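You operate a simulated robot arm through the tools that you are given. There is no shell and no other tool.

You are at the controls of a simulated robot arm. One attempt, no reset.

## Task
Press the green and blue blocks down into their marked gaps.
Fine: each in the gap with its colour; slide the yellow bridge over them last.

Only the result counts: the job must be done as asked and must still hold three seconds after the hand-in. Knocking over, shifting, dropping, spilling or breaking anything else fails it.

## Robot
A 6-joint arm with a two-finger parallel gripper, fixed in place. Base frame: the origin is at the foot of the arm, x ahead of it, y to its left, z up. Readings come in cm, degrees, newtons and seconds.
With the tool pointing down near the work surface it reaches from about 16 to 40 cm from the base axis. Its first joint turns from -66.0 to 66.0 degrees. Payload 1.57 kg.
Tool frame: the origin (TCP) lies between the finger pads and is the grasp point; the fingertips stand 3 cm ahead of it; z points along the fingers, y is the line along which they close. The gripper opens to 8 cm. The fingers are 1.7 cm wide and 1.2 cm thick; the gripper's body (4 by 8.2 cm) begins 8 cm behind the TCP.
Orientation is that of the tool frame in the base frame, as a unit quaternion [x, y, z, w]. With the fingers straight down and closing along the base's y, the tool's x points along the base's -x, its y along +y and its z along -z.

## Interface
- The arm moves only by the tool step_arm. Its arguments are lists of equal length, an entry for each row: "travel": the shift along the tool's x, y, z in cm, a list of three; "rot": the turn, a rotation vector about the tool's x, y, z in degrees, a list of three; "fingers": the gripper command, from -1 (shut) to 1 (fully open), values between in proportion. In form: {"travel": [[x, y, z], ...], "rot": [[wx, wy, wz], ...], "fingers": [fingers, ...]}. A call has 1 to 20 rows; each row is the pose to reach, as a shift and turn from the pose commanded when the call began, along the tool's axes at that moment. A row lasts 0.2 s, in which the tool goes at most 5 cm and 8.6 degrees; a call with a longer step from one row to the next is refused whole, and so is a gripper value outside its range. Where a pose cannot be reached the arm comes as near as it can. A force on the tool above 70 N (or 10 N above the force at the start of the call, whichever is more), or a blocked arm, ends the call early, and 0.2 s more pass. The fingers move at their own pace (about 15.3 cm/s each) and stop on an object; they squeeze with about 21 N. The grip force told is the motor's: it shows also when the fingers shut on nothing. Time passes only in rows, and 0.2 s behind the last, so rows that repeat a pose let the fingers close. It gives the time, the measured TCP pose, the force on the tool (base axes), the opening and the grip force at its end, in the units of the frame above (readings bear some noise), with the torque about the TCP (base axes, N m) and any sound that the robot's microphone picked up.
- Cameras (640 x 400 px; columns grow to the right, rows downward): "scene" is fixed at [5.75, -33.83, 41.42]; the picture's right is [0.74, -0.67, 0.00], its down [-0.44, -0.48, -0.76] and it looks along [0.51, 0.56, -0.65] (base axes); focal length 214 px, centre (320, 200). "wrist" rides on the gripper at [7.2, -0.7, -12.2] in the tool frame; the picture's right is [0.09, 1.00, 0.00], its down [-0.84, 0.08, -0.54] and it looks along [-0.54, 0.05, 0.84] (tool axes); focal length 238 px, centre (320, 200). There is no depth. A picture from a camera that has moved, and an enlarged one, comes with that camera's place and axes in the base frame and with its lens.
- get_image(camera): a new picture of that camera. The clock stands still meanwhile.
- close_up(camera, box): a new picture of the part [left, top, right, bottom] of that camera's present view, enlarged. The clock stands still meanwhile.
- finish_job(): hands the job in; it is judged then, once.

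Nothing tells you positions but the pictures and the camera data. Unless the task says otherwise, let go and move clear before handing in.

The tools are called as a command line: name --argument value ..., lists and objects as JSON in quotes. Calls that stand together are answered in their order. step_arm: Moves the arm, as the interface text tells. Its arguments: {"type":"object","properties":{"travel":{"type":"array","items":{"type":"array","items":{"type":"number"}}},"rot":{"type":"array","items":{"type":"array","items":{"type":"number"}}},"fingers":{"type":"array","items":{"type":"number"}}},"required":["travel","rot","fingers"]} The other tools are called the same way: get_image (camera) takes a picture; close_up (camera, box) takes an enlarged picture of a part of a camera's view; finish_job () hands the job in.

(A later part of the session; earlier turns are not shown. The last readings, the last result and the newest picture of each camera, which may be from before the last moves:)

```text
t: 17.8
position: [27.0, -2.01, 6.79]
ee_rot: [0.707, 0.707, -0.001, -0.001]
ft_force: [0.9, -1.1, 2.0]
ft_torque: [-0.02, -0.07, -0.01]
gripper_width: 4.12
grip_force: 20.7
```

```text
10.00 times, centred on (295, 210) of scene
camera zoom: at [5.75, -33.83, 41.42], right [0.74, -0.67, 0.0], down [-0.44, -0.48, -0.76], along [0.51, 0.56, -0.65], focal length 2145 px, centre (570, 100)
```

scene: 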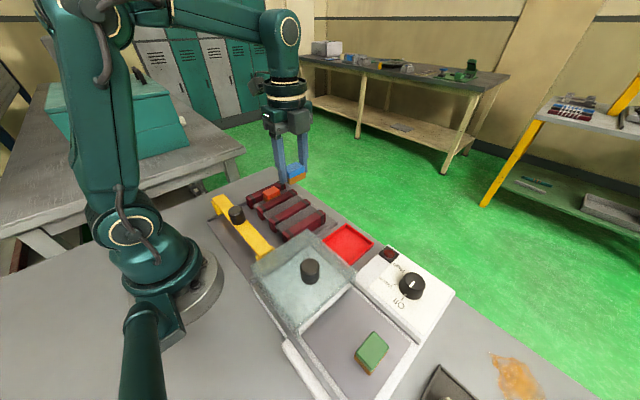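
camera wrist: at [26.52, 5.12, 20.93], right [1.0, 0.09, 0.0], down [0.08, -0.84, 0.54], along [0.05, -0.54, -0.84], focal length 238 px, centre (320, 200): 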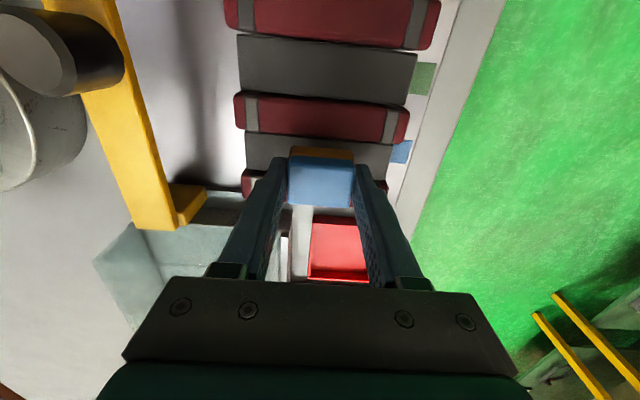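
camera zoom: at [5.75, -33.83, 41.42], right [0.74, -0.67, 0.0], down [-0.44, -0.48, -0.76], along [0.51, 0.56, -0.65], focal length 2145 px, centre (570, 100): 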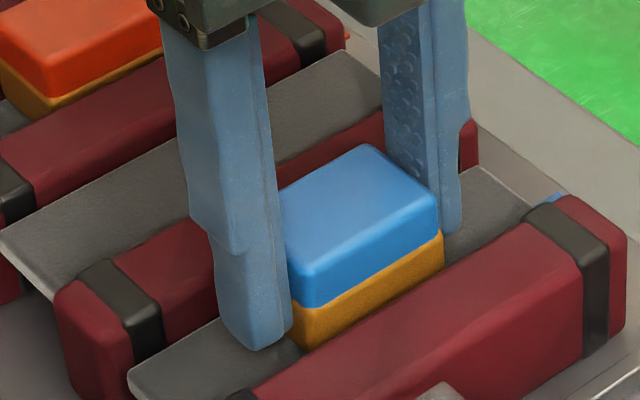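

It is still going down with only about 2 N. I'll continue.

step_arm --travel '[[0, 0, 0.15], [0, 0, 0.3], [0, 0, 0.45], [0, 0, 0.45]]' --rot '[[0, 0, 0], [0, 0, 0], [0, 0, 0], [0, 0, 0]]' --fingers '[-1, -1, -1, -1]'

close_up --camera "scene" --box '[250, 185, 320, 235]'

```text
t: 18.8
position: [27.02, -2.05, 6.05]
ee_rot: [0.707, 0.708, 0.001, 0.0]
ft_force: [0.1, 0.4, 2.2]
ft_torque: [0.0, -0.05, 0.03]
gripper_width: 4.11
grip_force: 21.3
```

```text
8.00 times, centred on (285, 210) of scene
camera zoom: at [5.75, -33.83, 41.42], right [0.74, -0.67, 0.0], down [-0.44, -0.48, -0.76], along [0.51, 0.56, -0.65], focal length 1716 px, centre (600, 120)
```

zoom: 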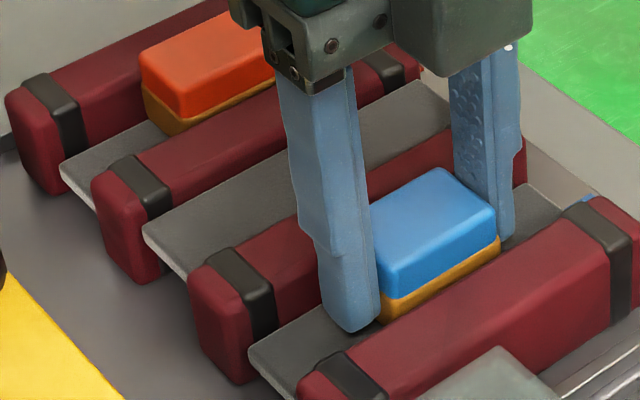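

Blue is almost at orange's level. I'll press on in small steps to feel the bottom.

step_arm --travel '[[0, 0, 0.15], [0, 0, 0.3], [0, 0, 0.3]]' --rot '[[0, 0, 0], [0, 0, 0], [0, 0, 0]]' --fingers '[-1, -1, -1]'

close_up --camera "scene" --box '[250, 185, 320, 235]'

```text
t: 19.6
position: [27.02, -2.13, 5.82]
ee_rot: [0.707, 0.707, 0.001, 0.0]
ft_force: [-4.1, 1.3, 20.3]
ft_torque: [0.03, 0.14, 0.0]
gripper_width: 4.11
grip_force: 21.0
```

```text
8.00 times, centred on (285, 210) of scene
camera zoom: at [5.75, -33.83, 41.42], right [0.74, -0.67, 0.0], down [-0.44, -0.48, -0.76], along [0.51, 0.56, -0.65], focal length 1716 px, centre (600, 120)
```

zoom: 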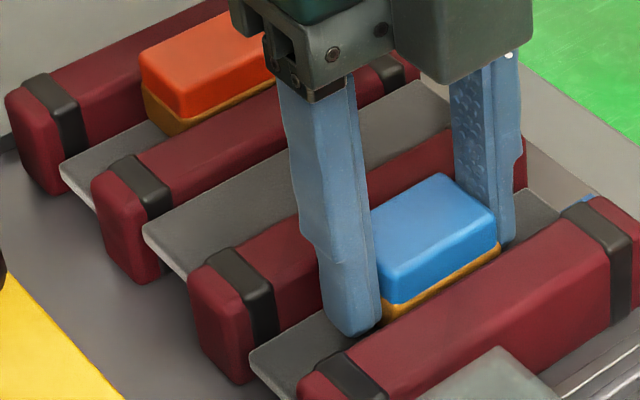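

The force jumped to 20 N at TCP z≈5.85, so blue is on the pad and its exposed base strip matches orange's. I'll ease off, open the fingers and lift clear.

step_arm --travel '[[0, 0, -0.1], [0, 0, -0.15], [0, 0, -0.15], [0, 0, -0.15], [0, 0, -1], [0, 0, -3], [0, 0, -5], [0, 0, -7]]' --rot '[[0, 0, 0], [0, 0, 0], [0, 0, 0], [0, 0, 0], [0, 0, 0], [0, 0, 0], [0, 0, 0], [0, 0, 0]]' --fingers '[-1, 0.4, 0.4, 0.4, 0.4, 0.4, 0.4, 0.4]'

close_up --camera "scene" --box '[245, 180, 325, 240]'

close_up --camera "wrist" --box '[220, 20, 420, 180]'

```text
t: 21.4
position: [26.82, -1.94, 12.89]
ee_rot: [0.706, 0.708, 0.0, 0.0]
ft_force: [0.2, -0.6, 0.9]
ft_torque: [-0.02, -0.01, -0.01]
gripper_width: 5.6
grip_force: 0.1
```

```text
6.67 times, centred on (285, 210) of scene
camera zoom: at [5.75, -33.83, 41.42], right [0.74, -0.67, 0.0], down [-0.44, -0.48, -0.76], along [0.51, 0.56, -0.65], focal length 1430 px, centre (553, 133)
```

zoom: 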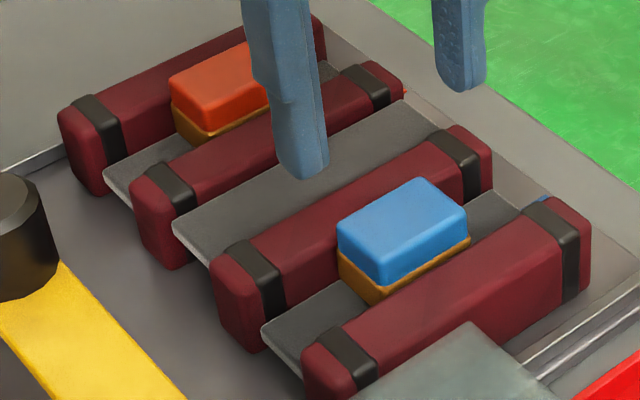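

```text
2.50 times, centred on (320, 100) of wrist
camera zoom: at [26.29, 5.34, 25.11], right [1.0, 0.09, 0.0], down [0.08, -0.84, 0.54], along [0.05, -0.54, -0.84], focal length 596 px, centre (320, 450)
```

zoom: 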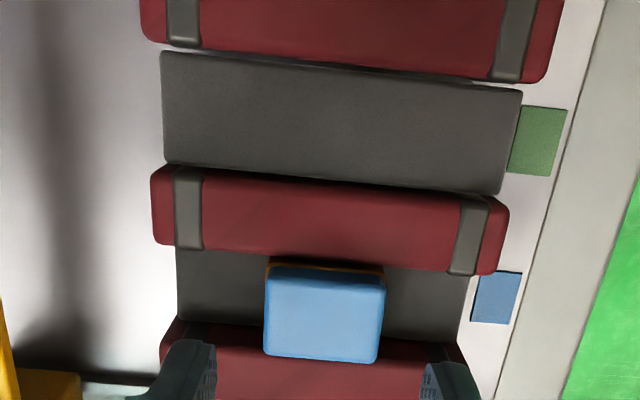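

Blue is in gap 1. I'll compare its seating depth with orange's at higher zoom.

close_up --camera "scene" --box '[284, 198, 316, 220]'

close_up --camera "scene" --box '[260, 180, 292, 202]'

```text
16.00 times, centred on (300, 209) of scene
camera zoom: at [5.75, -33.83, 41.42], right [0.74, -0.67, 0.0], down [-0.44, -0.48, -0.76], along [0.51, 0.56, -0.65], focal length 3432 px, centre (640, 56)
```

zoom: 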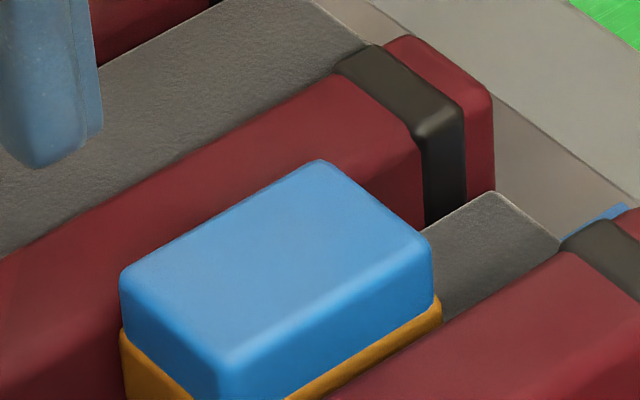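

```text
16.00 times, centred on (276, 191) of scene
camera zoom: at [5.75, -33.83, 41.42], right [0.74, -0.67, 0.0], down [-0.44, -0.48, -0.76], along [0.51, 0.56, -0.65], focal length 3432 px, centre (1024, 344)
```

zoom: 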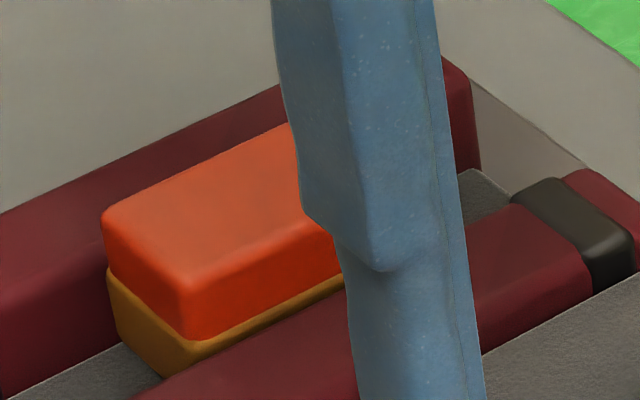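

The depth looks comparable to orange's. To be sure it's fully seated, I'll press blue from above with closed fingers, gently.

step_arm --travel '[[0, 0, 0], [0, 0, 0], [0, 0, 1.5], [0, 0, 3], [0, 0, 3.7], [0, 0, 3.7]]' --rot '[[0, 0, 0], [0, 0, 0], [0, 0, 0], [0, 0, 0], [0, 0, 0], [0, 0, 0]]' --fingers '[-1, -1, -1, -1, -1, -1]'

close_up --camera "scene" --box '[260, 170, 330, 225]'

```text
t: 22.8
position: [26.9, -2.06, 9.14]
ee_rot: [0.707, 0.707, 0.0, 0.0]
ft_force: [0.0, 0.5, 0.0]
ft_torque: [0.01, 0.0, 0.01]
gripper_width: 0.01
grip_force: 21.4
```

```text
7.27 times, centred on (295, 198) of scene
camera zoom: at [5.75, -33.83, 41.42], right [0.74, -0.67, 0.0], down [-0.44, -0.48, -0.76], along [0.51, 0.56, -0.65], focal length 1560 px, centre (502, 218)
```

zoom: 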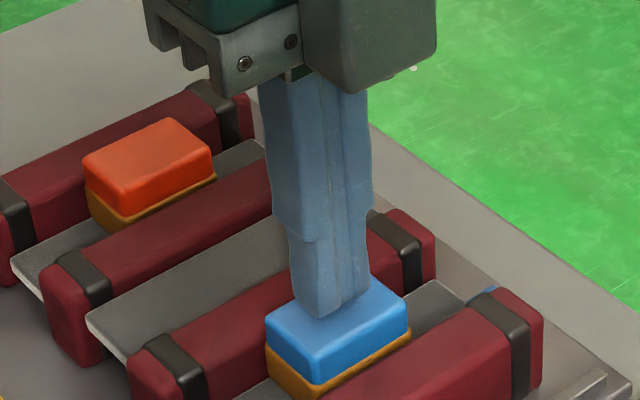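

step_arm --travel '[[0, 0, 0.2], [0, 0, 0.4], [0, 0, 0.6], [0, 0, 0.6]]' --rot '[[0, 0, 0], [0, 0, 0], [0, 0, 0], [0, 0, 0]]' --fingers '[-1, -1, -1, -1]'

```text
t: 23.8
position: [26.9, -2.11, 8.64]
ee_rot: [0.706, 0.708, 0.0, 0.0]
ft_force: [-4.4, -1.6, 11.7]
ft_torque: [-0.05, 0.11, -0.02]
gripper_width: 0.0
grip_force: 21.0
```

I've made contact at TCP z≈8.65, so blue's top is at about 5.65. I'll press a bit further to see whether it sinks.

step_arm --travel '[[0, 0, 0.1], [0, 0, 0.2], [0, 0, 0.3], [0, 0, 0.3]]' --rot '[[0, 0, 0], [0, 0, 0], [0, 0, 0], [0, 0, 0]]' --fingers '[-1, -1, -1, -1]'

close_up --camera "scene" --box '[260, 170, 330, 225]'

```text
t: 24.5
position: [26.93, -2.1, 8.53]
ee_rot: [0.706, 0.708, -0.001, 0.001]
ft_force: [-7.0, 1.4, 23.7]
ft_torque: [0.07, 0.21, -0.04]
gripper_width: 0.0
grip_force: 21.0
stopped in row 3: the force on the tool passed its limit at 74 N (the readings are from after the stop); the commanded pose is now the measured one
```

```text
7.27 times, centred on (295, 198) of scene
camera zoom: at [5.75, -33.83, 41.42], right [0.74, -0.67, 0.0], down [-0.44, -0.48, -0.76], along [0.51, 0.56, -0.65], focal length 1560 px, centre (502, 218)
```

zoom: 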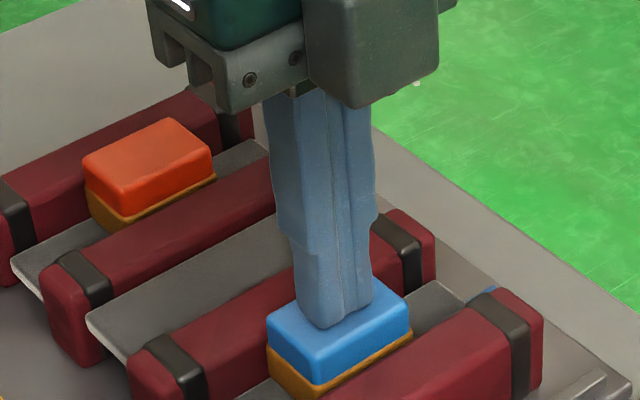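

Blue is fully bottomed out: 74 N moved it no further, and its top is at about 5.55. I'll lift and travel to above green at about (17.65, -31.55).

step_arm --travel '[[0, 0, -2], [0, 0, -5], [0, 0, -8.5], [-1, -0.3, -10.2], [-4.2, -1.3, -10.2], [-7.4, -2.3, -10.2], [-10.6, -3.3, -10.2], [-13.8, -4.3, -10.2], [-17, -5.4, -10.2], [-20.2, -6.4, -10.2], [-23.4, -7.4, -10.2], [-26.6, -8.4, -10.2], [-28.8, -9.1, -10.2], [-29.45, -9.28, -10.2], [-29.45, -9.28, -10.2]]' --rot '[[0, 0, 0], [0, 0, 0], [0, 0, 0], [0, 0, 0], [0, 0, 0], [0, 0, 0], [0, 0, 0], [0, 0, 0], [0, 0, 0], [0, 0, 0], [0, 0, 0], [0, 0, 0], [0, 0, 0], [0, 0, 0], [0, 0, 0]]' --fingers '[-1, -1, -1, -1, -1, -1, -1, -1, -1, -1, 0, 0.5, 1, 1, 1]'

get_image --camera "wrist"

get_image --camera "scene"

```text
t: 27.7
position: [17.8, -31.39, 18.74]
ee_rot: [0.706, 0.708, 0.0, 0.0]
ft_force: [-0.3, -0.9, -0.4]
ft_torque: [0.0, -0.02, -0.05]
gripper_width: 7.99
grip_force: 0.1
```

```text
taken
camera wrist: at [17.15, -24.26, 30.94], right [1.0, 0.09, 0.0], down [0.08, -0.84, 0.54], along [0.05, -0.54, -0.84], focal length 238 px, centre (320, 200)
```

wrist: 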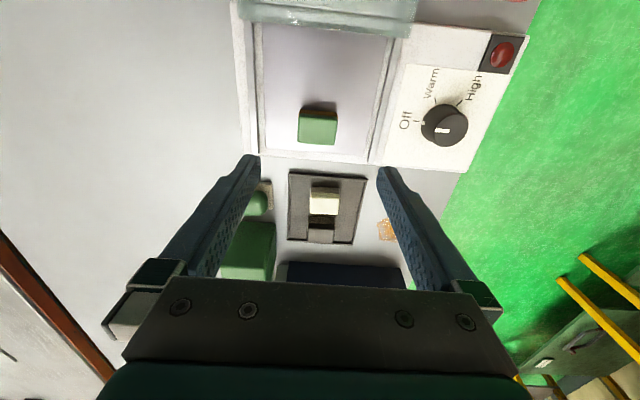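

```text
taken
```

scene: 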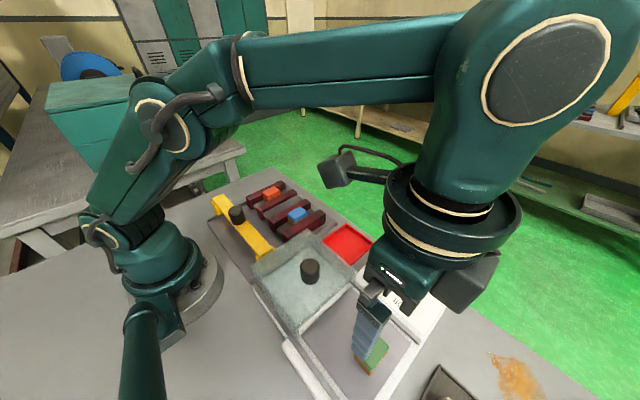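

close_up --camera "wrist" --box '[270, 80, 370, 160]'

close_up --camera "scene" --box '[250, 180, 320, 235]'

```text
5.00 times, centred on (320, 120) of wrist
camera zoom: at [17.15, -24.26, 30.94], right [1.0, 0.09, 0.0], down [0.08, -0.84, 0.54], along [0.05, -0.54, -0.84], focal length 1192 px, centre (320, 600)
```

zoom: 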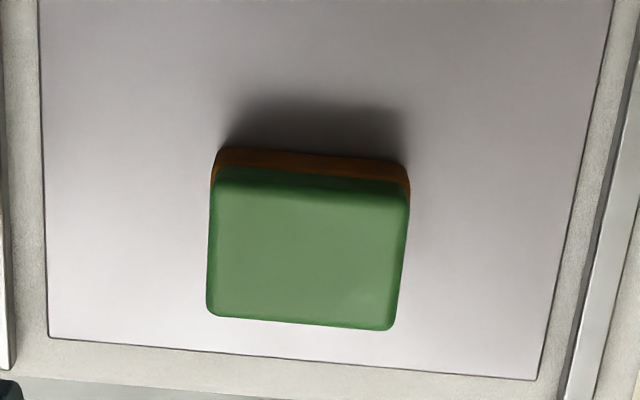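

```text
7.27 times, centred on (285, 208) of scene
camera zoom: at [5.75, -33.83, 41.42], right [0.74, -0.67, 0.0], down [-0.44, -0.48, -0.76], along [0.51, 0.56, -0.65], focal length 1560 px, centre (574, 146)
```

zoom: 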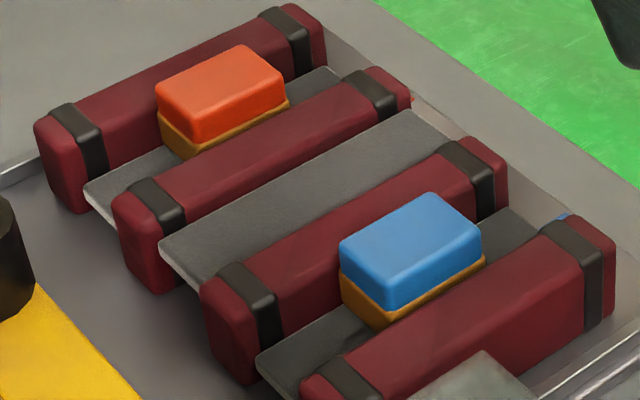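

Blue and orange are seated equally. Green is at about (17.58, -31.6), so I'll descend over it with a small correction and check the pose on the way.

step_arm --travel '[[-0.05, -0.1, 3], [-0.1, -0.2, 6], [-0.1, -0.2, 9], [-0.1, -0.2, 10.5], [-0.1, -0.2, 10.5]]' --rot '[[0, 0, 0], [0, 0, 0], [0, 0, 0], [0, 0, 0], [0, 0, 0]]' --fingers '[1, 1, 1, 1, 1]'

close_up --camera "wrist" --box '[220, 100, 420, 240]'

close_up --camera "scene" --box '[330, 310, 420, 390]'

```text
t: 28.9
position: [17.67, -31.51, 8.2]
ee_rot: [0.706, 0.708, -0.001, 0.001]
ft_force: [-0.3, 0.0, -0.1]
ft_torque: [-0.03, 0.02, 0.01]
gripper_width: 7.99
grip_force: 0.2
```

```text
2.86 times, centred on (320, 170) of wrist
camera zoom: at [17.08, -24.22, 20.43], right [1.0, 0.09, 0.0], down [0.08, -0.84, 0.54], along [0.05, -0.54, -0.84], focal length 681 px, centre (320, 286)
```

zoom: 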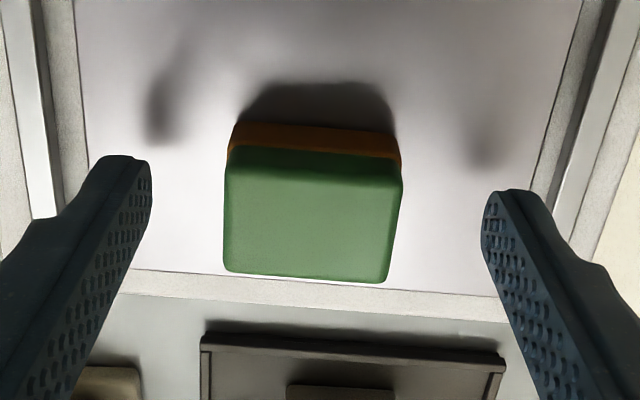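

```text
5.00 times, centred on (375, 350) of scene
camera zoom: at [5.75, -33.83, 41.42], right [0.74, -0.67, 0.0], down [-0.44, -0.48, -0.76], along [0.51, 0.56, -0.65], focal length 1072 px, centre (45, -550)
```

zoom: 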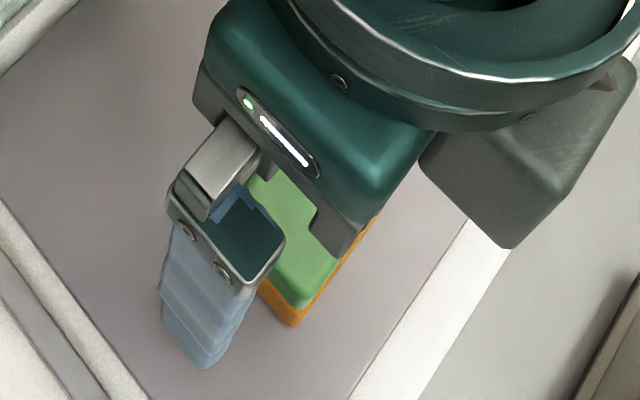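

I'm nearly centred. I'll apply a small correction, descend to grasp height with the tips 0.35 above the plate, and close.

step_arm --travel '[[-0.1, -0.08, 0.5], [-0.18, -0.13, 1.0], [-0.18, -0.13, 1.4], [-0.18, -0.13, 1.45], [-0.18, -0.13, 1.45]]' --rot '[[0, 0, 0], [0, 0, 0], [0, 0, 0], [0, 0, 0], [0, 0, 0]]' --fingers '[1, 1, 1, 1, 1]'

close_up --camera "wrist" --box '[220, 100, 420, 240]'

```text
t: 30.1
position: [17.53, -31.71, 6.87]
ee_rot: [0.706, 0.708, 0.0, 0.001]
ft_force: [0.3, -0.5, 1.0]
ft_torque: [0.0, 0.0, -0.04]
gripper_width: 8.0
grip_force: 0.1
```

```text
2.86 times, centred on (320, 170) of wrist
camera zoom: at [16.84, -24.51, 19.0], right [1.0, 0.09, 0.0], down [0.08, -0.84, 0.54], along [0.05, -0.54, -0.84], focal length 681 px, centre (320, 286)
```

zoom: 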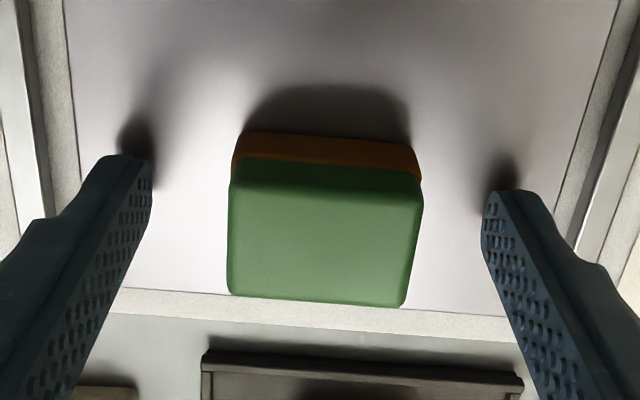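

The alignment matches the blue grasp, so I'll close on green.

step_arm --travel '[[0, 0, 0.07], [0, 0, 0.07], [0, 0, 0.07], [0, 0, 0.07], [0, 0, 0.07], [0, 0, 0.07]]' --rot '[[0, 0, 0], [0, 0, 0], [0, 0, 0], [0, 0, 0], [0, 0, 0], [0, 0, 0]]' --fingers '[1, 0.3, 0.1, -0.2, -1, -1]'

close_up --camera "wrist" --box '[220, 100, 420, 240]'

```text
t: 31.5
position: [17.58, -31.82, 6.75]
ee_rot: [0.707, 0.708, -0.001, 0.0]
ft_force: [0.1, 0.6, 0.0]
ft_torque: [-0.02, -0.01, 0.0]
gripper_width: 4.12
grip_force: 21.0
```

```text
2.86 times, centred on (320, 170) of wrist
camera zoom: at [16.88, -24.52, 18.96], right [1.0, 0.09, 0.0], down [0.08, -0.84, 0.54], along [0.05, -0.54, -0.84], focal length 681 px, centre (320, 286)
```

zoom: 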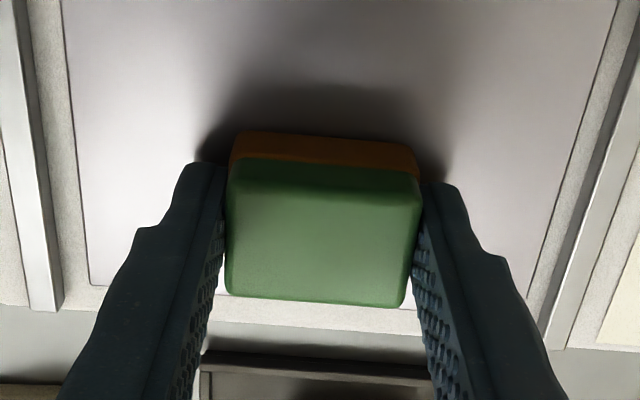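

Green is gripped at 4.12 cm wide with 21 N. I'll lift.

step_arm --travel '[[0, 0, -0.5], [0, 0, -1.5], [0, 0, -3], [0, 0, -5.5], [0, 0, -8], [0, 0, -10.5], [0, 0, -12], [0, 0, -12]]' --rot '[[0, 0, 0], [0, 0, 0], [0, 0, 0], [0, 0, 0], [0, 0, 0], [0, 0, 0], [0, 0, 0], [0, 0, 0]]' --fingers '[-1, -1, -1, -1, -1, -1, -1, -1]'

close_up --camera "wrist" --box '[270, 135, 370, 215]'

```text
t: 33.3
position: [17.65, -31.66, 18.59]
ee_rot: [0.706, 0.708, -0.001, 0.001]
ft_force: [0.5, -0.4, -0.3]
ft_torque: [-0.04, -0.01, -0.03]
gripper_width: 4.13
grip_force: 21.2
```

```text
5.00 times, centred on (320, 175) of wrist
camera zoom: at [16.97, -24.46, 30.97], right [1.0, 0.09, 0.0], down [0.08, -0.84, 0.54], along [0.05, -0.54, -0.84], focal length 1192 px, centre (320, 325)
```

zoom: 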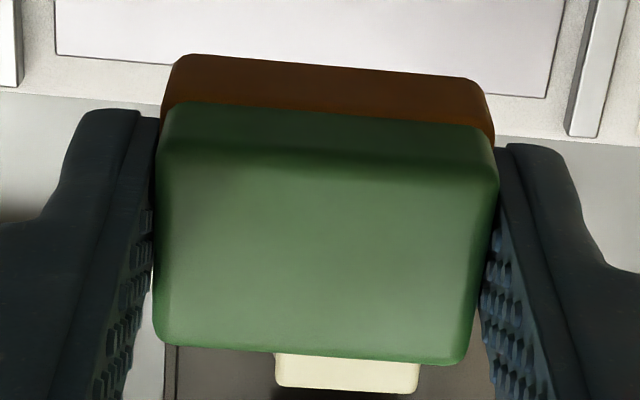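

Green sits in the grip just as blue did. I'll carry it high to above the green gap at y≈3.7.

step_arm --travel '[[2, 0.6, 0], [5, 1.4, 0], [8.2, 2.3, 0], [11.4, 3.2, 0], [14.6, 4.1, 0], [17.8, 5, 0], [21, 5.9, 0], [24.2, 6.8, 0], [27.4, 7.6, 0], [30.6, 8.5, 0], [33.4, 9.2, 0], [35.5, 9.73, 0], [35.5, 9.73, 0], [35.5, 9.73, 0]]' --rot '[[0, 0, 0], [0, 0, 0], [0, 0, 0], [0, 0, 0], [0, 0, 0], [0, 0, 0], [0, 0, 0], [0, 0, 0], [0, 0, 0], [0, 0, 0], [0, 0, 0], [0, 0, 0], [0, 0, 0], [0, 0, 0]]' --fingers '[-1, -1, -1, -1, -1, -1, -1, -1, -1, -1, -1, -1, -1, -1]'

get_image --camera "wrist"

get_image --camera "scene"

```text
t: 36.3
position: [27.26, 3.72, 18.8]
ee_rot: [0.706, 0.708, 0.0, 0.0]
ft_force: [0.9, 0.5, -1.0]
ft_torque: [0.02, -0.02, 0.03]
gripper_width: 4.12
grip_force: 21.2
```

```text
taken
camera wrist: at [26.62, 10.97, 30.91], right [1.0, 0.09, 0.0], down [0.08, -0.84, 0.54], along [0.05, -0.54, -0.84], focal length 238 px, centre (320, 200)
```

wrist: 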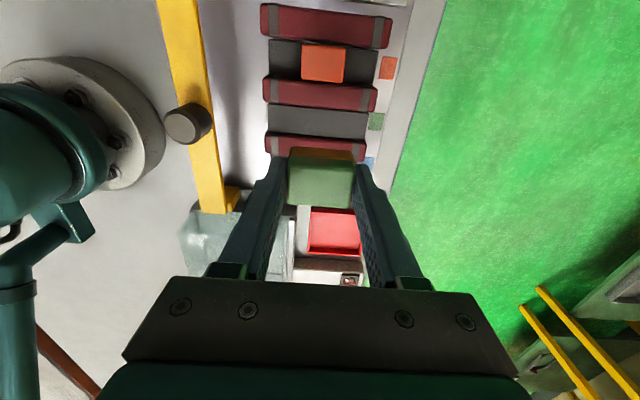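

```text
taken
```

scene: 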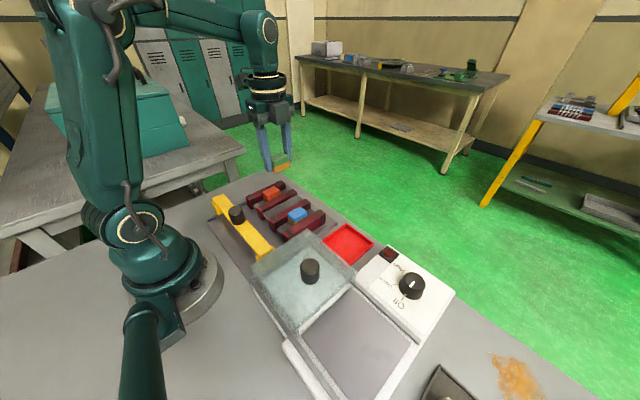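

close_up --camera "wrist" --box '[250, 60, 410, 180]'

close_up --camera "wrist" --box '[240, 0, 420, 110]'

```text
3.33 times, centred on (330, 120) of wrist
camera zoom: at [26.62, 10.97, 30.91], right [1.0, 0.09, 0.0], down [0.08, -0.84, 0.54], along [0.05, -0.54, -0.84], focal length 794 px, centre (287, 467)
```

zoom: 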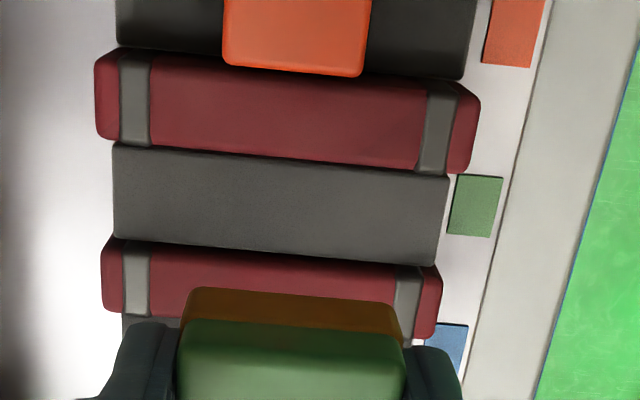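

```text
3.56 times, centred on (330, 55) of wrist
camera zoom: at [26.62, 10.97, 30.91], right [1.0, 0.09, 0.0], down [0.08, -0.84, 0.54], along [0.05, -0.54, -0.84], focal length 848 px, centre (284, 716)
```

zoom: 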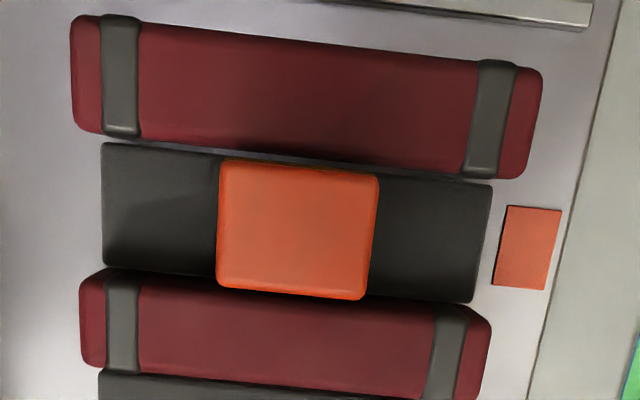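

The view matches the blue approach, with x about 0.15 high. I'll correct x and descend to just above the ribs.

step_arm --travel '[[0.03, -0.2, 2], [0.03, -0.2, 5], [0.03, -0.2, 8], [0.03, -0.2, 9.5], [0.03, -0.2, 10], [0.03, -0.2, 10]]' --rot '[[0, 0, 0], [0, 0, 0], [0, 0, 0], [0, 0, 0], [0, 0, 0], [0, 0, 0]]' --fingers '[-1, -1, -1, -1, -1, -1]'

close_up --camera "wrist" --box '[230, 50, 410, 180]'

close_up --camera "scene" --box '[245, 170, 325, 235]'

```text
t: 37.7
position: [26.83, 3.8, 8.51]
ee_rot: [0.707, 0.707, -0.001, 0.0]
ft_force: [0.1, 0.0, -0.7]
ft_torque: [-0.02, 0.0, 0.01]
gripper_width: 4.14
grip_force: 21.4
```

```text
3.08 times, centred on (320, 115) of wrist
camera zoom: at [26.25, 11.06, 20.83], right [1.0, 0.09, 0.0], down [0.08, -0.84, 0.54], along [0.05, -0.54, -0.84], focal length 733 px, centre (320, 462)
```

zoom: 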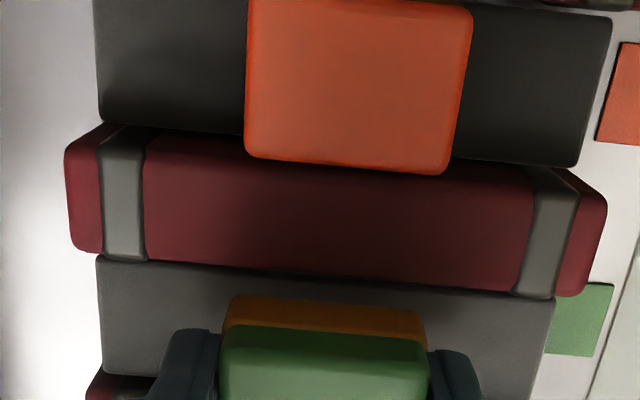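

```text
6.15 times, centred on (285, 202) of scene
camera zoom: at [5.75, -33.83, 41.42], right [0.74, -0.67, 0.0], down [-0.44, -0.48, -0.76], along [0.51, 0.56, -0.65], focal length 1320 px, centre (535, 185)
```

zoom: 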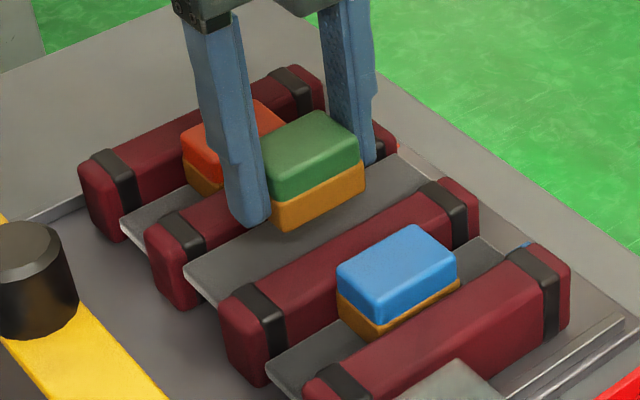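

TCP is about 0.15 too far +y compared with the successful blue approach. I'll correct that and lower into the gap slowly.

step_arm --travel '[[-0.15, 0.1, 0.2], [-0.15, 0.1, 0.6], [-0.15, 0.1, 1.0], [-0.15, 0.1, 1.4], [-0.15, 0.1, 1.6], [-0.15, 0.1, 1.6]]' --rot '[[0, 0, 0], [0, 0, 0], [0, 0, 0], [0, 0, 0], [0, 0, 0], [0, 0, 0]]' --fingers '[-1, -1, -1, -1, -1, -1]'

close_up --camera "wrist" --box '[250, 100, 390, 210]'

close_up --camera "scene" --box '[255, 180, 310, 225]'

```text
t: 39.1
position: [27.05, 3.51, 6.99]
ee_rot: [0.706, 0.708, -0.001, 0.0]
ft_force: [-0.6, 0.3, 2.5]
ft_torque: [-0.03, 0.01, 0.04]
gripper_width: 4.13
grip_force: 21.5
```

```text
3.64 times, centred on (320, 155) of wrist
camera zoom: at [26.45, 10.82, 19.27], right [1.0, 0.09, 0.0], down [0.08, -0.84, 0.54], along [0.05, -0.54, -0.84], focal length 867 px, centre (320, 364)
```

zoom: 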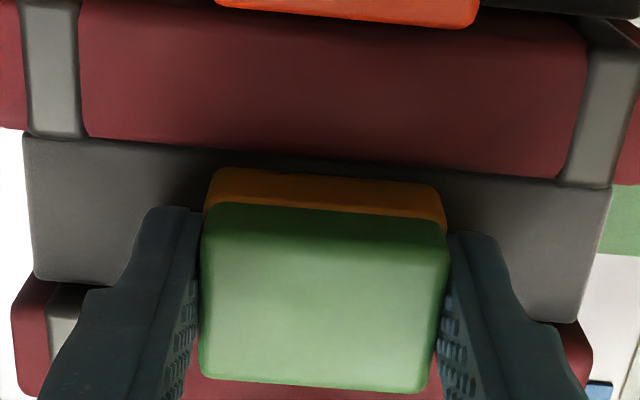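

```text
8.89 times, centred on (282, 202) of scene
camera zoom: at [5.75, -33.83, 41.42], right [0.74, -0.67, 0.0], down [-0.44, -0.48, -0.76], along [0.51, 0.56, -0.65], focal length 1906 px, centre (653, 178)
```

zoom: 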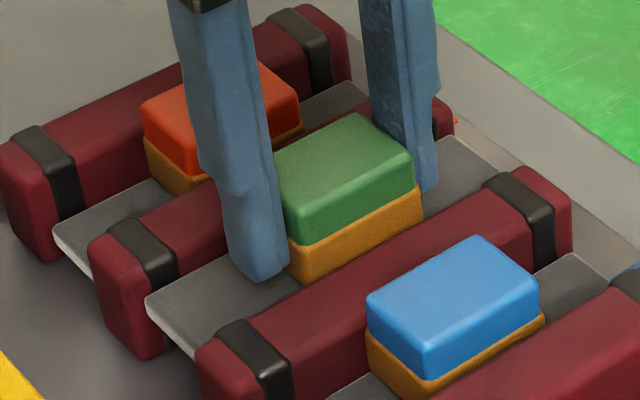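

The force is only about 2.5 N, like blue at the same depth, and green is centred within tolerance. I'll keep going down.

step_arm --travel '[[0.03, 0, 0.2], [0.05, 0, 0.4], [0.05, 0, 0.6], [0.05, 0, 0.8], [0.05, 0, 0.8]]' --rot '[[0, 0, 0], [0, 0, 0], [0, 0, 0], [0, 0, 0], [0, 0, 0]]' --fingers '[-1, -1, -1, -1, -1]'

close_up --camera "scene" --box '[255, 180, 310, 225]'

```text
t: 40.3
position: [27.08, 3.79, 6.15]
ee_rot: [0.707, 0.708, 0.0, 0.001]
ft_force: [1.5, 1.0, 3.1]
ft_torque: [0.01, -0.1, 0.0]
gripper_width: 4.11
grip_force: 20.5
```

```text
8.89 times, centred on (282, 202) of scene
camera zoom: at [5.75, -33.83, 41.42], right [0.74, -0.67, 0.0], down [-0.44, -0.48, -0.76], along [0.51, 0.56, -0.65], focal length 1906 px, centre (653, 178)
```

zoom: 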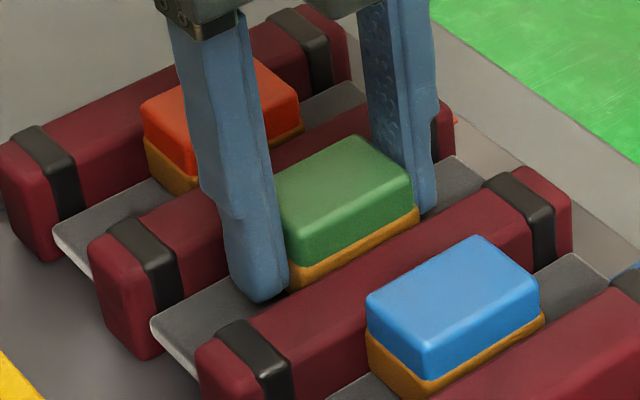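

The green pad is sinking with the block, as blue's did, and blue's and orange's pads are both down about 0.9 cm. I'll keep pressing green to its stop.

step_arm --travel '[[0, 0, 0.15], [0, 0, 0.3], [0, 0, 0.3]]' --rot '[[0, 0, 0], [0, 0, 0], [0, 0, 0]]' --fingers '[-1, -1, -1]'

close_up --camera "scene" --box '[255, 180, 310, 225]'

```text
t: 41.1
position: [27.04, 3.64, 5.99]
ee_rot: [0.707, 0.707, 0.0, 0.0]
ft_force: [-6.4, 1.1, 12.4]
ft_torque: [0.05, 0.13, 0.02]
gripper_width: 4.11
grip_force: 21.6
```

```text
8.89 times, centred on (282, 202) of scene
camera zoom: at [5.75, -33.83, 41.42], right [0.74, -0.67, 0.0], down [-0.44, -0.48, -0.76], along [0.51, 0.56, -0.65], focal length 1906 px, centre (653, 178)
```

zoom: 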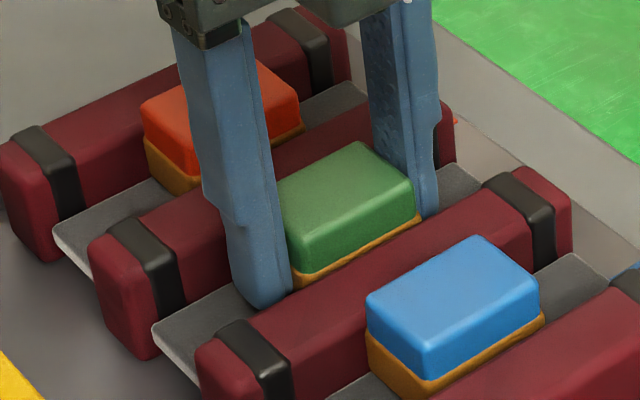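

Force is rising to 12 N near the bottom. I'll ease off, release, lift and then press from above as with blue.

step_arm --travel '[[0, 0, -0.05], [0, 0, -0.1], [0, 0, -0.1], [0, 0, -0.1], [0, 0, -1], [0, 0, -3], [0, 0, -5], [0, 0, -6.5], [0, 0, -6.5], [0, 0, -6.5]]' --rot '[[0, 0, 0], [0, 0, 0], [0, 0, 0], [0, 0, 0], [0, 0, 0], [0, 0, 0], [0, 0, 0], [0, 0, 0], [0, 0, 0], [0, 0, 0]]' --fingers '[-1, 0.4, 0.4, 0.4, 0.4, 0.4, 0.4, 0.4, -1, -1]'

close_up --camera "scene" --box '[245, 175, 325, 235]'

close_up --camera "wrist" --box '[220, 20, 420, 200]'

```text
t: 43.3
position: [26.97, 3.64, 12.19]
ee_rot: [0.706, 0.708, -0.001, 0.002]
ft_force: [0.3, 0.6, -0.1]
ft_torque: [-0.01, 0.0, -0.01]
gripper_width: 0.02
grip_force: 20.6
```

```text
6.67 times, centred on (285, 205) of scene
camera zoom: at [5.75, -33.83, 41.42], right [0.74, -0.67, 0.0], down [-0.44, -0.48, -0.76], along [0.51, 0.56, -0.65], focal length 1430 px, centre (553, 167)
```

zoom: 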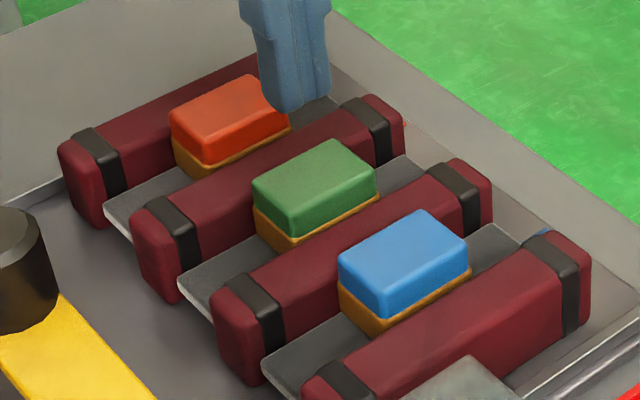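

```text
2.22 times, centred on (320, 110) of wrist
camera zoom: at [26.36, 10.87, 24.46], right [1.0, 0.09, 0.0], down [0.08, -0.84, 0.54], along [0.05, -0.54, -0.84], focal length 530 px, centre (320, 400)
```

zoom: 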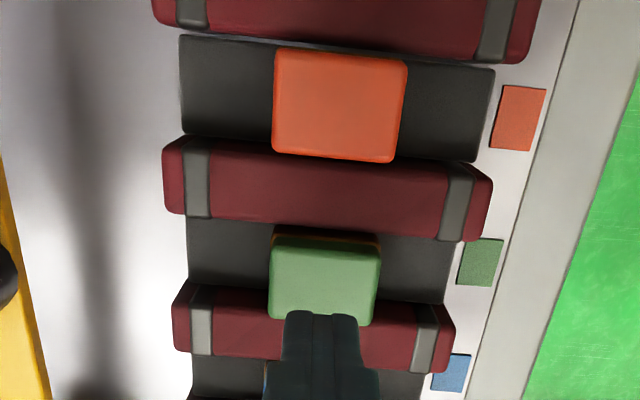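

All three blocks look level. I'll press green from above to confirm it's fully seated.

step_arm --travel '[[0, 0, 1.5], [0, 0, 2.8], [0, 0, 3.3], [0, 0, 3.5], [0, 0, 3.6], [0, 0, 3.6]]' --rot '[[0, 0, 0], [0, 0, 0], [0, 0, 0], [0, 0, 0], [0, 0, 0], [0, 0, 0]]' --fingers '[-1, -1, -1, -1, -1, -1]'

```text
t: 44.7
position: [27.19, 3.57, 8.73]
ee_rot: [0.706, 0.708, 0.0, 0.0]
ft_force: [0.2, -0.5, -0.3]
ft_torque: [0.02, 0.0, 0.0]
gripper_width: 0.0
grip_force: 20.9
```

step_arm --travel '[[0, 0, 0.1], [0, 0, 0.2], [0, 0, 0.3], [0, 0, 0.3]]' --rot '[[0, 0, 0], [0, 0, 0], [0, 0, 0], [0, 0, 0]]' --fingers '[-1, -1, -1, -1]'

```text
t: 45.7
position: [27.13, 3.69, 8.47]
ee_rot: [0.706, 0.708, 0.0, 0.001]
ft_force: [-6.0, 2.0, 26.1]
ft_torque: [0.02, 0.19, 0.03]
gripper_width: 0.0
grip_force: 21.3
```

step_arm --travel '[[0, 0, 0.05], [0, 0, 0.1], [0, 0, 0.1]]' --rot '[[0, 0, 0], [0, 0, 0], [0, 0, 0]]' --fingers '[-1, -1, -1]'

close_up --camera "scene" --box '[245, 175, 325, 235]'

```text
t: 46.5
position: [27.1, 3.63, 8.47]
ee_rot: [0.706, 0.708, 0.001, 0.001]
ft_force: [-9.5, 2.2, 52.7]
ft_torque: [0.06, 0.32, -0.01]
gripper_width: 0.0
grip_force: 21.0
```

```text
6.67 times, centred on (285, 205) of scene
camera zoom: at [5.74, -33.83, 41.42], right [0.74, -0.67, 0.0], down [-0.44, -0.48, -0.76], along [0.51, 0.56, -0.65], focal length 1430 px, centre (553, 167)
```

zoom: 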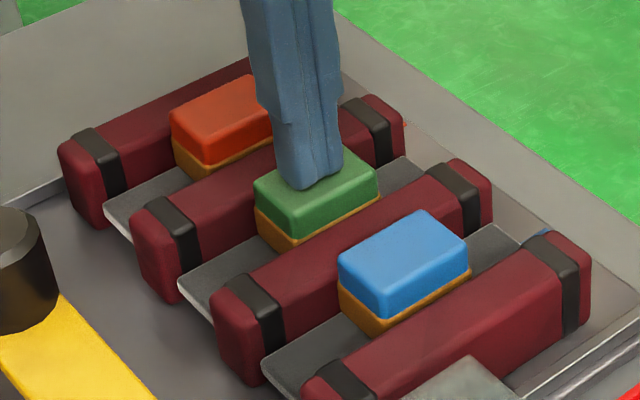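

Green is fully seated: 52 N gave no movement, and it stops at the same height as blue. I'll lift clear and study the yellow bridge.

step_arm --travel '[[0, 0, -0.5], [0, 0, -2], [0, 0, -5], [0, 0, -8], [0, 0, -10], [0, 0, -10]]' --rot '[[0, 0, 0], [0, 0, 0], [0, 0, 0], [0, 0, 0], [0, 0, 0], [0, 0, 0]]' --fingers '[-1, -1, -1, -1, 1, 1]'

close_up --camera "scene" --box '[205, 180, 335, 265]'

close_up --camera "scene" --box '[205, 188, 255, 225]'

close_up --camera "scene" --box '[240, 225, 290, 265]'

get_image --camera "wrist"

```text
t: 47.9
position: [27.05, 3.59, 18.53]
ee_rot: [0.706, 0.708, -0.001, 0.0]
ft_force: [0.2, 0.0, 0.4]
ft_torque: [0.01, -0.04, 0.01]
gripper_width: 8.03
grip_force: 0.1
```

```text
4.71 times, centred on (270, 222) of scene
camera zoom: at [5.75, -33.83, 41.42], right [0.74, -0.67, 0.0], down [-0.44, -0.48, -0.76], along [0.51, 0.56, -0.65], focal length 1009 px, centre (555, 94)
```

zoom: 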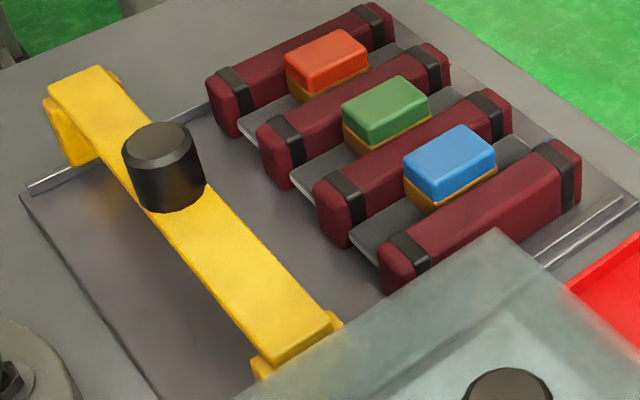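

```text
10.81 times, centred on (230, 206) of scene
camera zoom: at [5.75, -33.83, 41.42], right [0.74, -0.67, 0.0], down [-0.44, -0.48, -0.76], along [0.51, 0.56, -0.65], focal length 2319 px, centre (1293, 130)
```

zoom: 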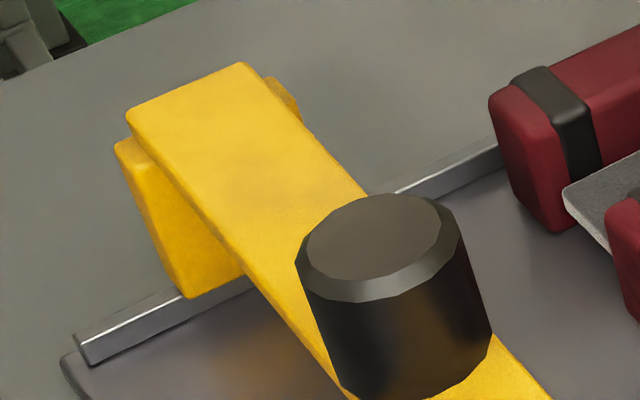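

```text
10.00 times, centred on (265, 245) of scene
camera zoom: at [5.75, -33.83, 41.42], right [0.74, -0.67, 0.0], down [-0.44, -0.48, -0.76], along [0.51, 0.56, -0.65], focal length 2145 px, centre (870, -250)
```

zoom: 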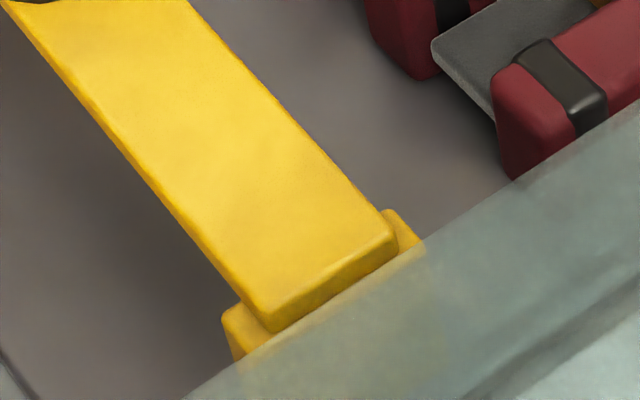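

```text
taken
camera wrist: at [26.4, 10.86, 30.65], right [1.0, 0.09, 0.0], down [0.08, -0.84, 0.54], along [0.05, -0.54, -0.84], focal length 238 px, centre (320, 200)
```

wrist: 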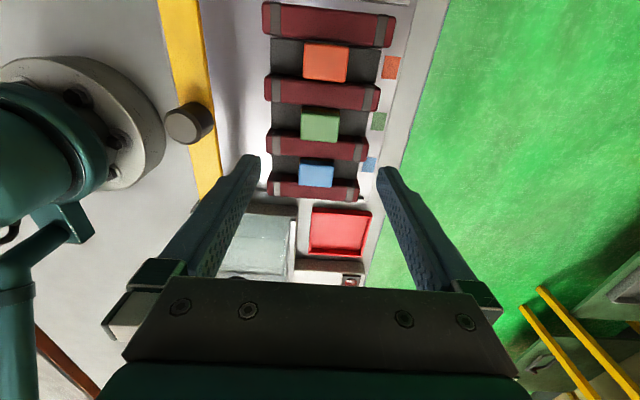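

All three blocks look level. The bridge deck looks about 0.8 cm thick with legs on rails, and its knob is near (15, 3.75) with its top around z≈9. I'll move toward it at height and look from closer.

step_arm --travel '[[0, -2, 0], [0, -4, 0], [0, -6, 0], [0, -8, 0], [0, -9.5, 0], [0, -9.5, 0]]' --rot '[[0, 0, 0], [0, 0, 0], [0, 0, 0], [0, 0, 0], [0, 0, 0], [0, 0, 0]]' --fingers '[1, 1, 1, 1, 1, 1]'

get_image --camera "wrist"

get_image --camera "scene"

```text
t: 49.3
position: [17.63, 3.67, 18.43]
ee_rot: [0.706, 0.708, 0.0, 0.001]
ft_force: [0.5, -1.3, -0.2]
ft_torque: [0.0, 0.0, 0.02]
gripper_width: 8.0
grip_force: 0.1
```

```text
taken
camera wrist: at [16.91, 10.9, 30.64], right [1.0, 0.09, 0.0], down [0.08, -0.84, 0.54], along [0.05, -0.54, -0.84], focal length 238 px, centre (320, 200)
```

wrist: 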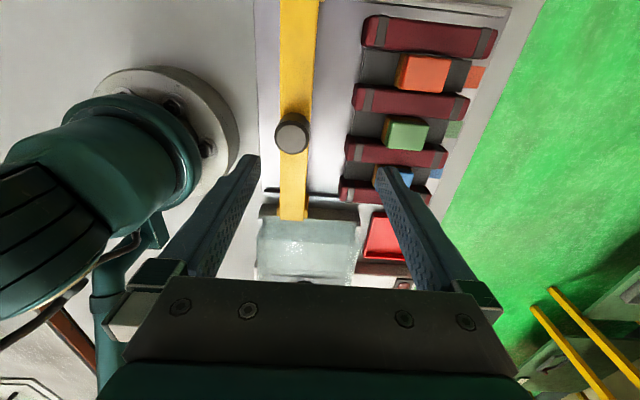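

```text
taken
```

scene: 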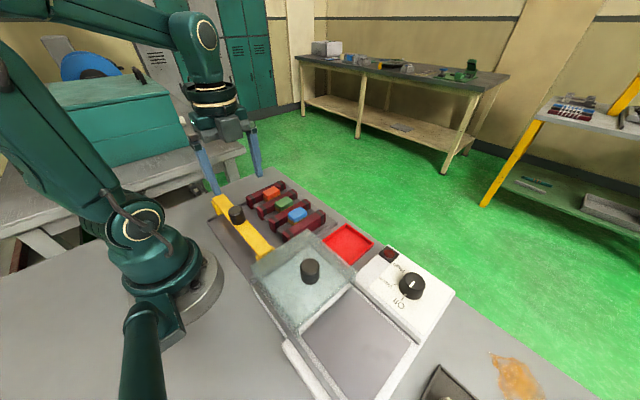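

I can reach here. I need to check the bridge's -y end against the glass lid and the knob's position, so I'll zoom in.

close_up --camera "wrist" --box '[250, 90, 400, 230]'

close_up --camera "wrist" --box '[250, 175, 380, 260]'

close_up --camera "scene" --box '[245, 215, 345, 280]'

close_up --camera "scene" --box '[255, 235, 285, 260]'

```text
2.86 times, centred on (325, 160) of wrist
camera zoom: at [16.91, 10.9, 30.64], right [1.0, 0.09, 0.0], down [0.08, -0.84, 0.54], along [0.05, -0.54, -0.84], focal length 681 px, centre (306, 314)
```

zoom: 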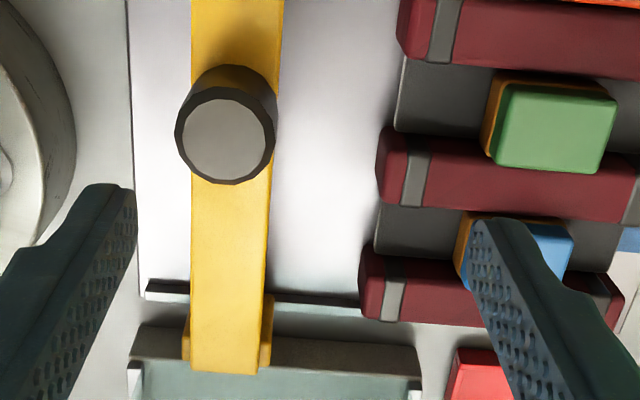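

```text
4.71 times, centred on (315, 218) of wrist
camera zoom: at [16.91, 10.9, 30.64], right [1.0, 0.09, 0.0], down [0.08, -0.84, 0.54], along [0.05, -0.54, -0.84], focal length 1122 px, centre (344, 118)
```

zoom: 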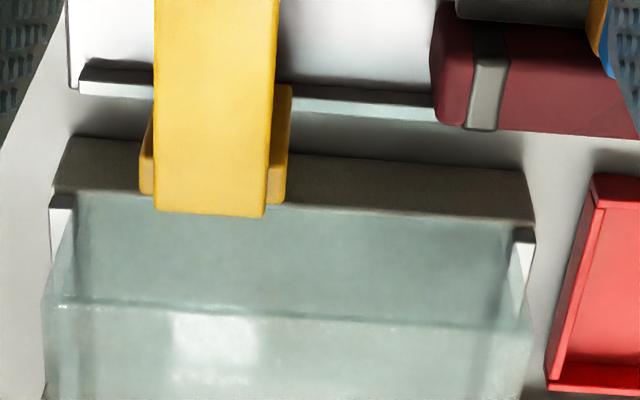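

```text
6.15 times, centred on (295, 248) of scene
camera zoom: at [5.75, -33.83, 41.42], right [0.74, -0.67, 0.0], down [-0.44, -0.48, -0.76], along [0.51, 0.56, -0.65], focal length 1320 px, centre (474, -92)
```

zoom: 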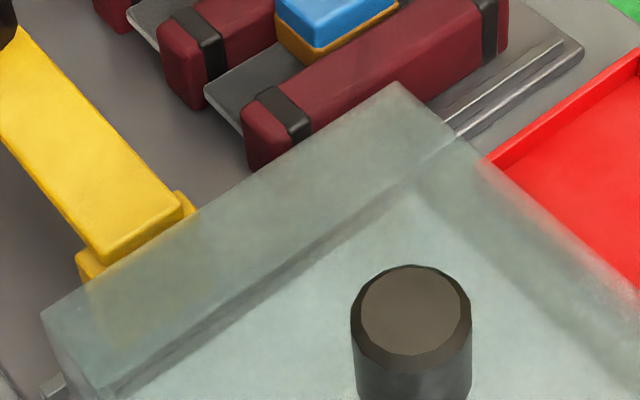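

```text
16.00 times, centred on (270, 248) of scene
camera zoom: at [5.75, -33.83, 41.42], right [0.74, -0.67, 0.0], down [-0.44, -0.48, -0.76], along [0.51, 0.56, -0.65], focal length 3432 px, centre (1120, -560)
```

zoom: 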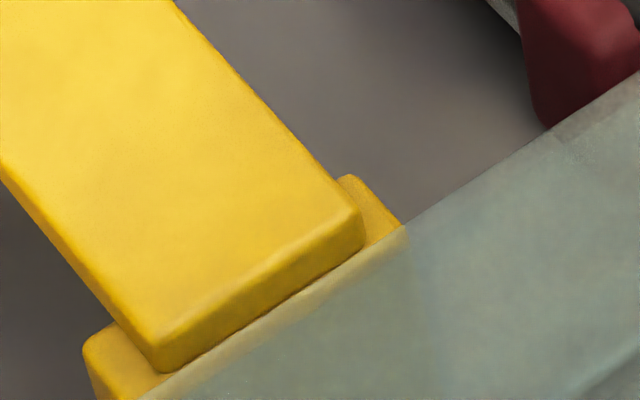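

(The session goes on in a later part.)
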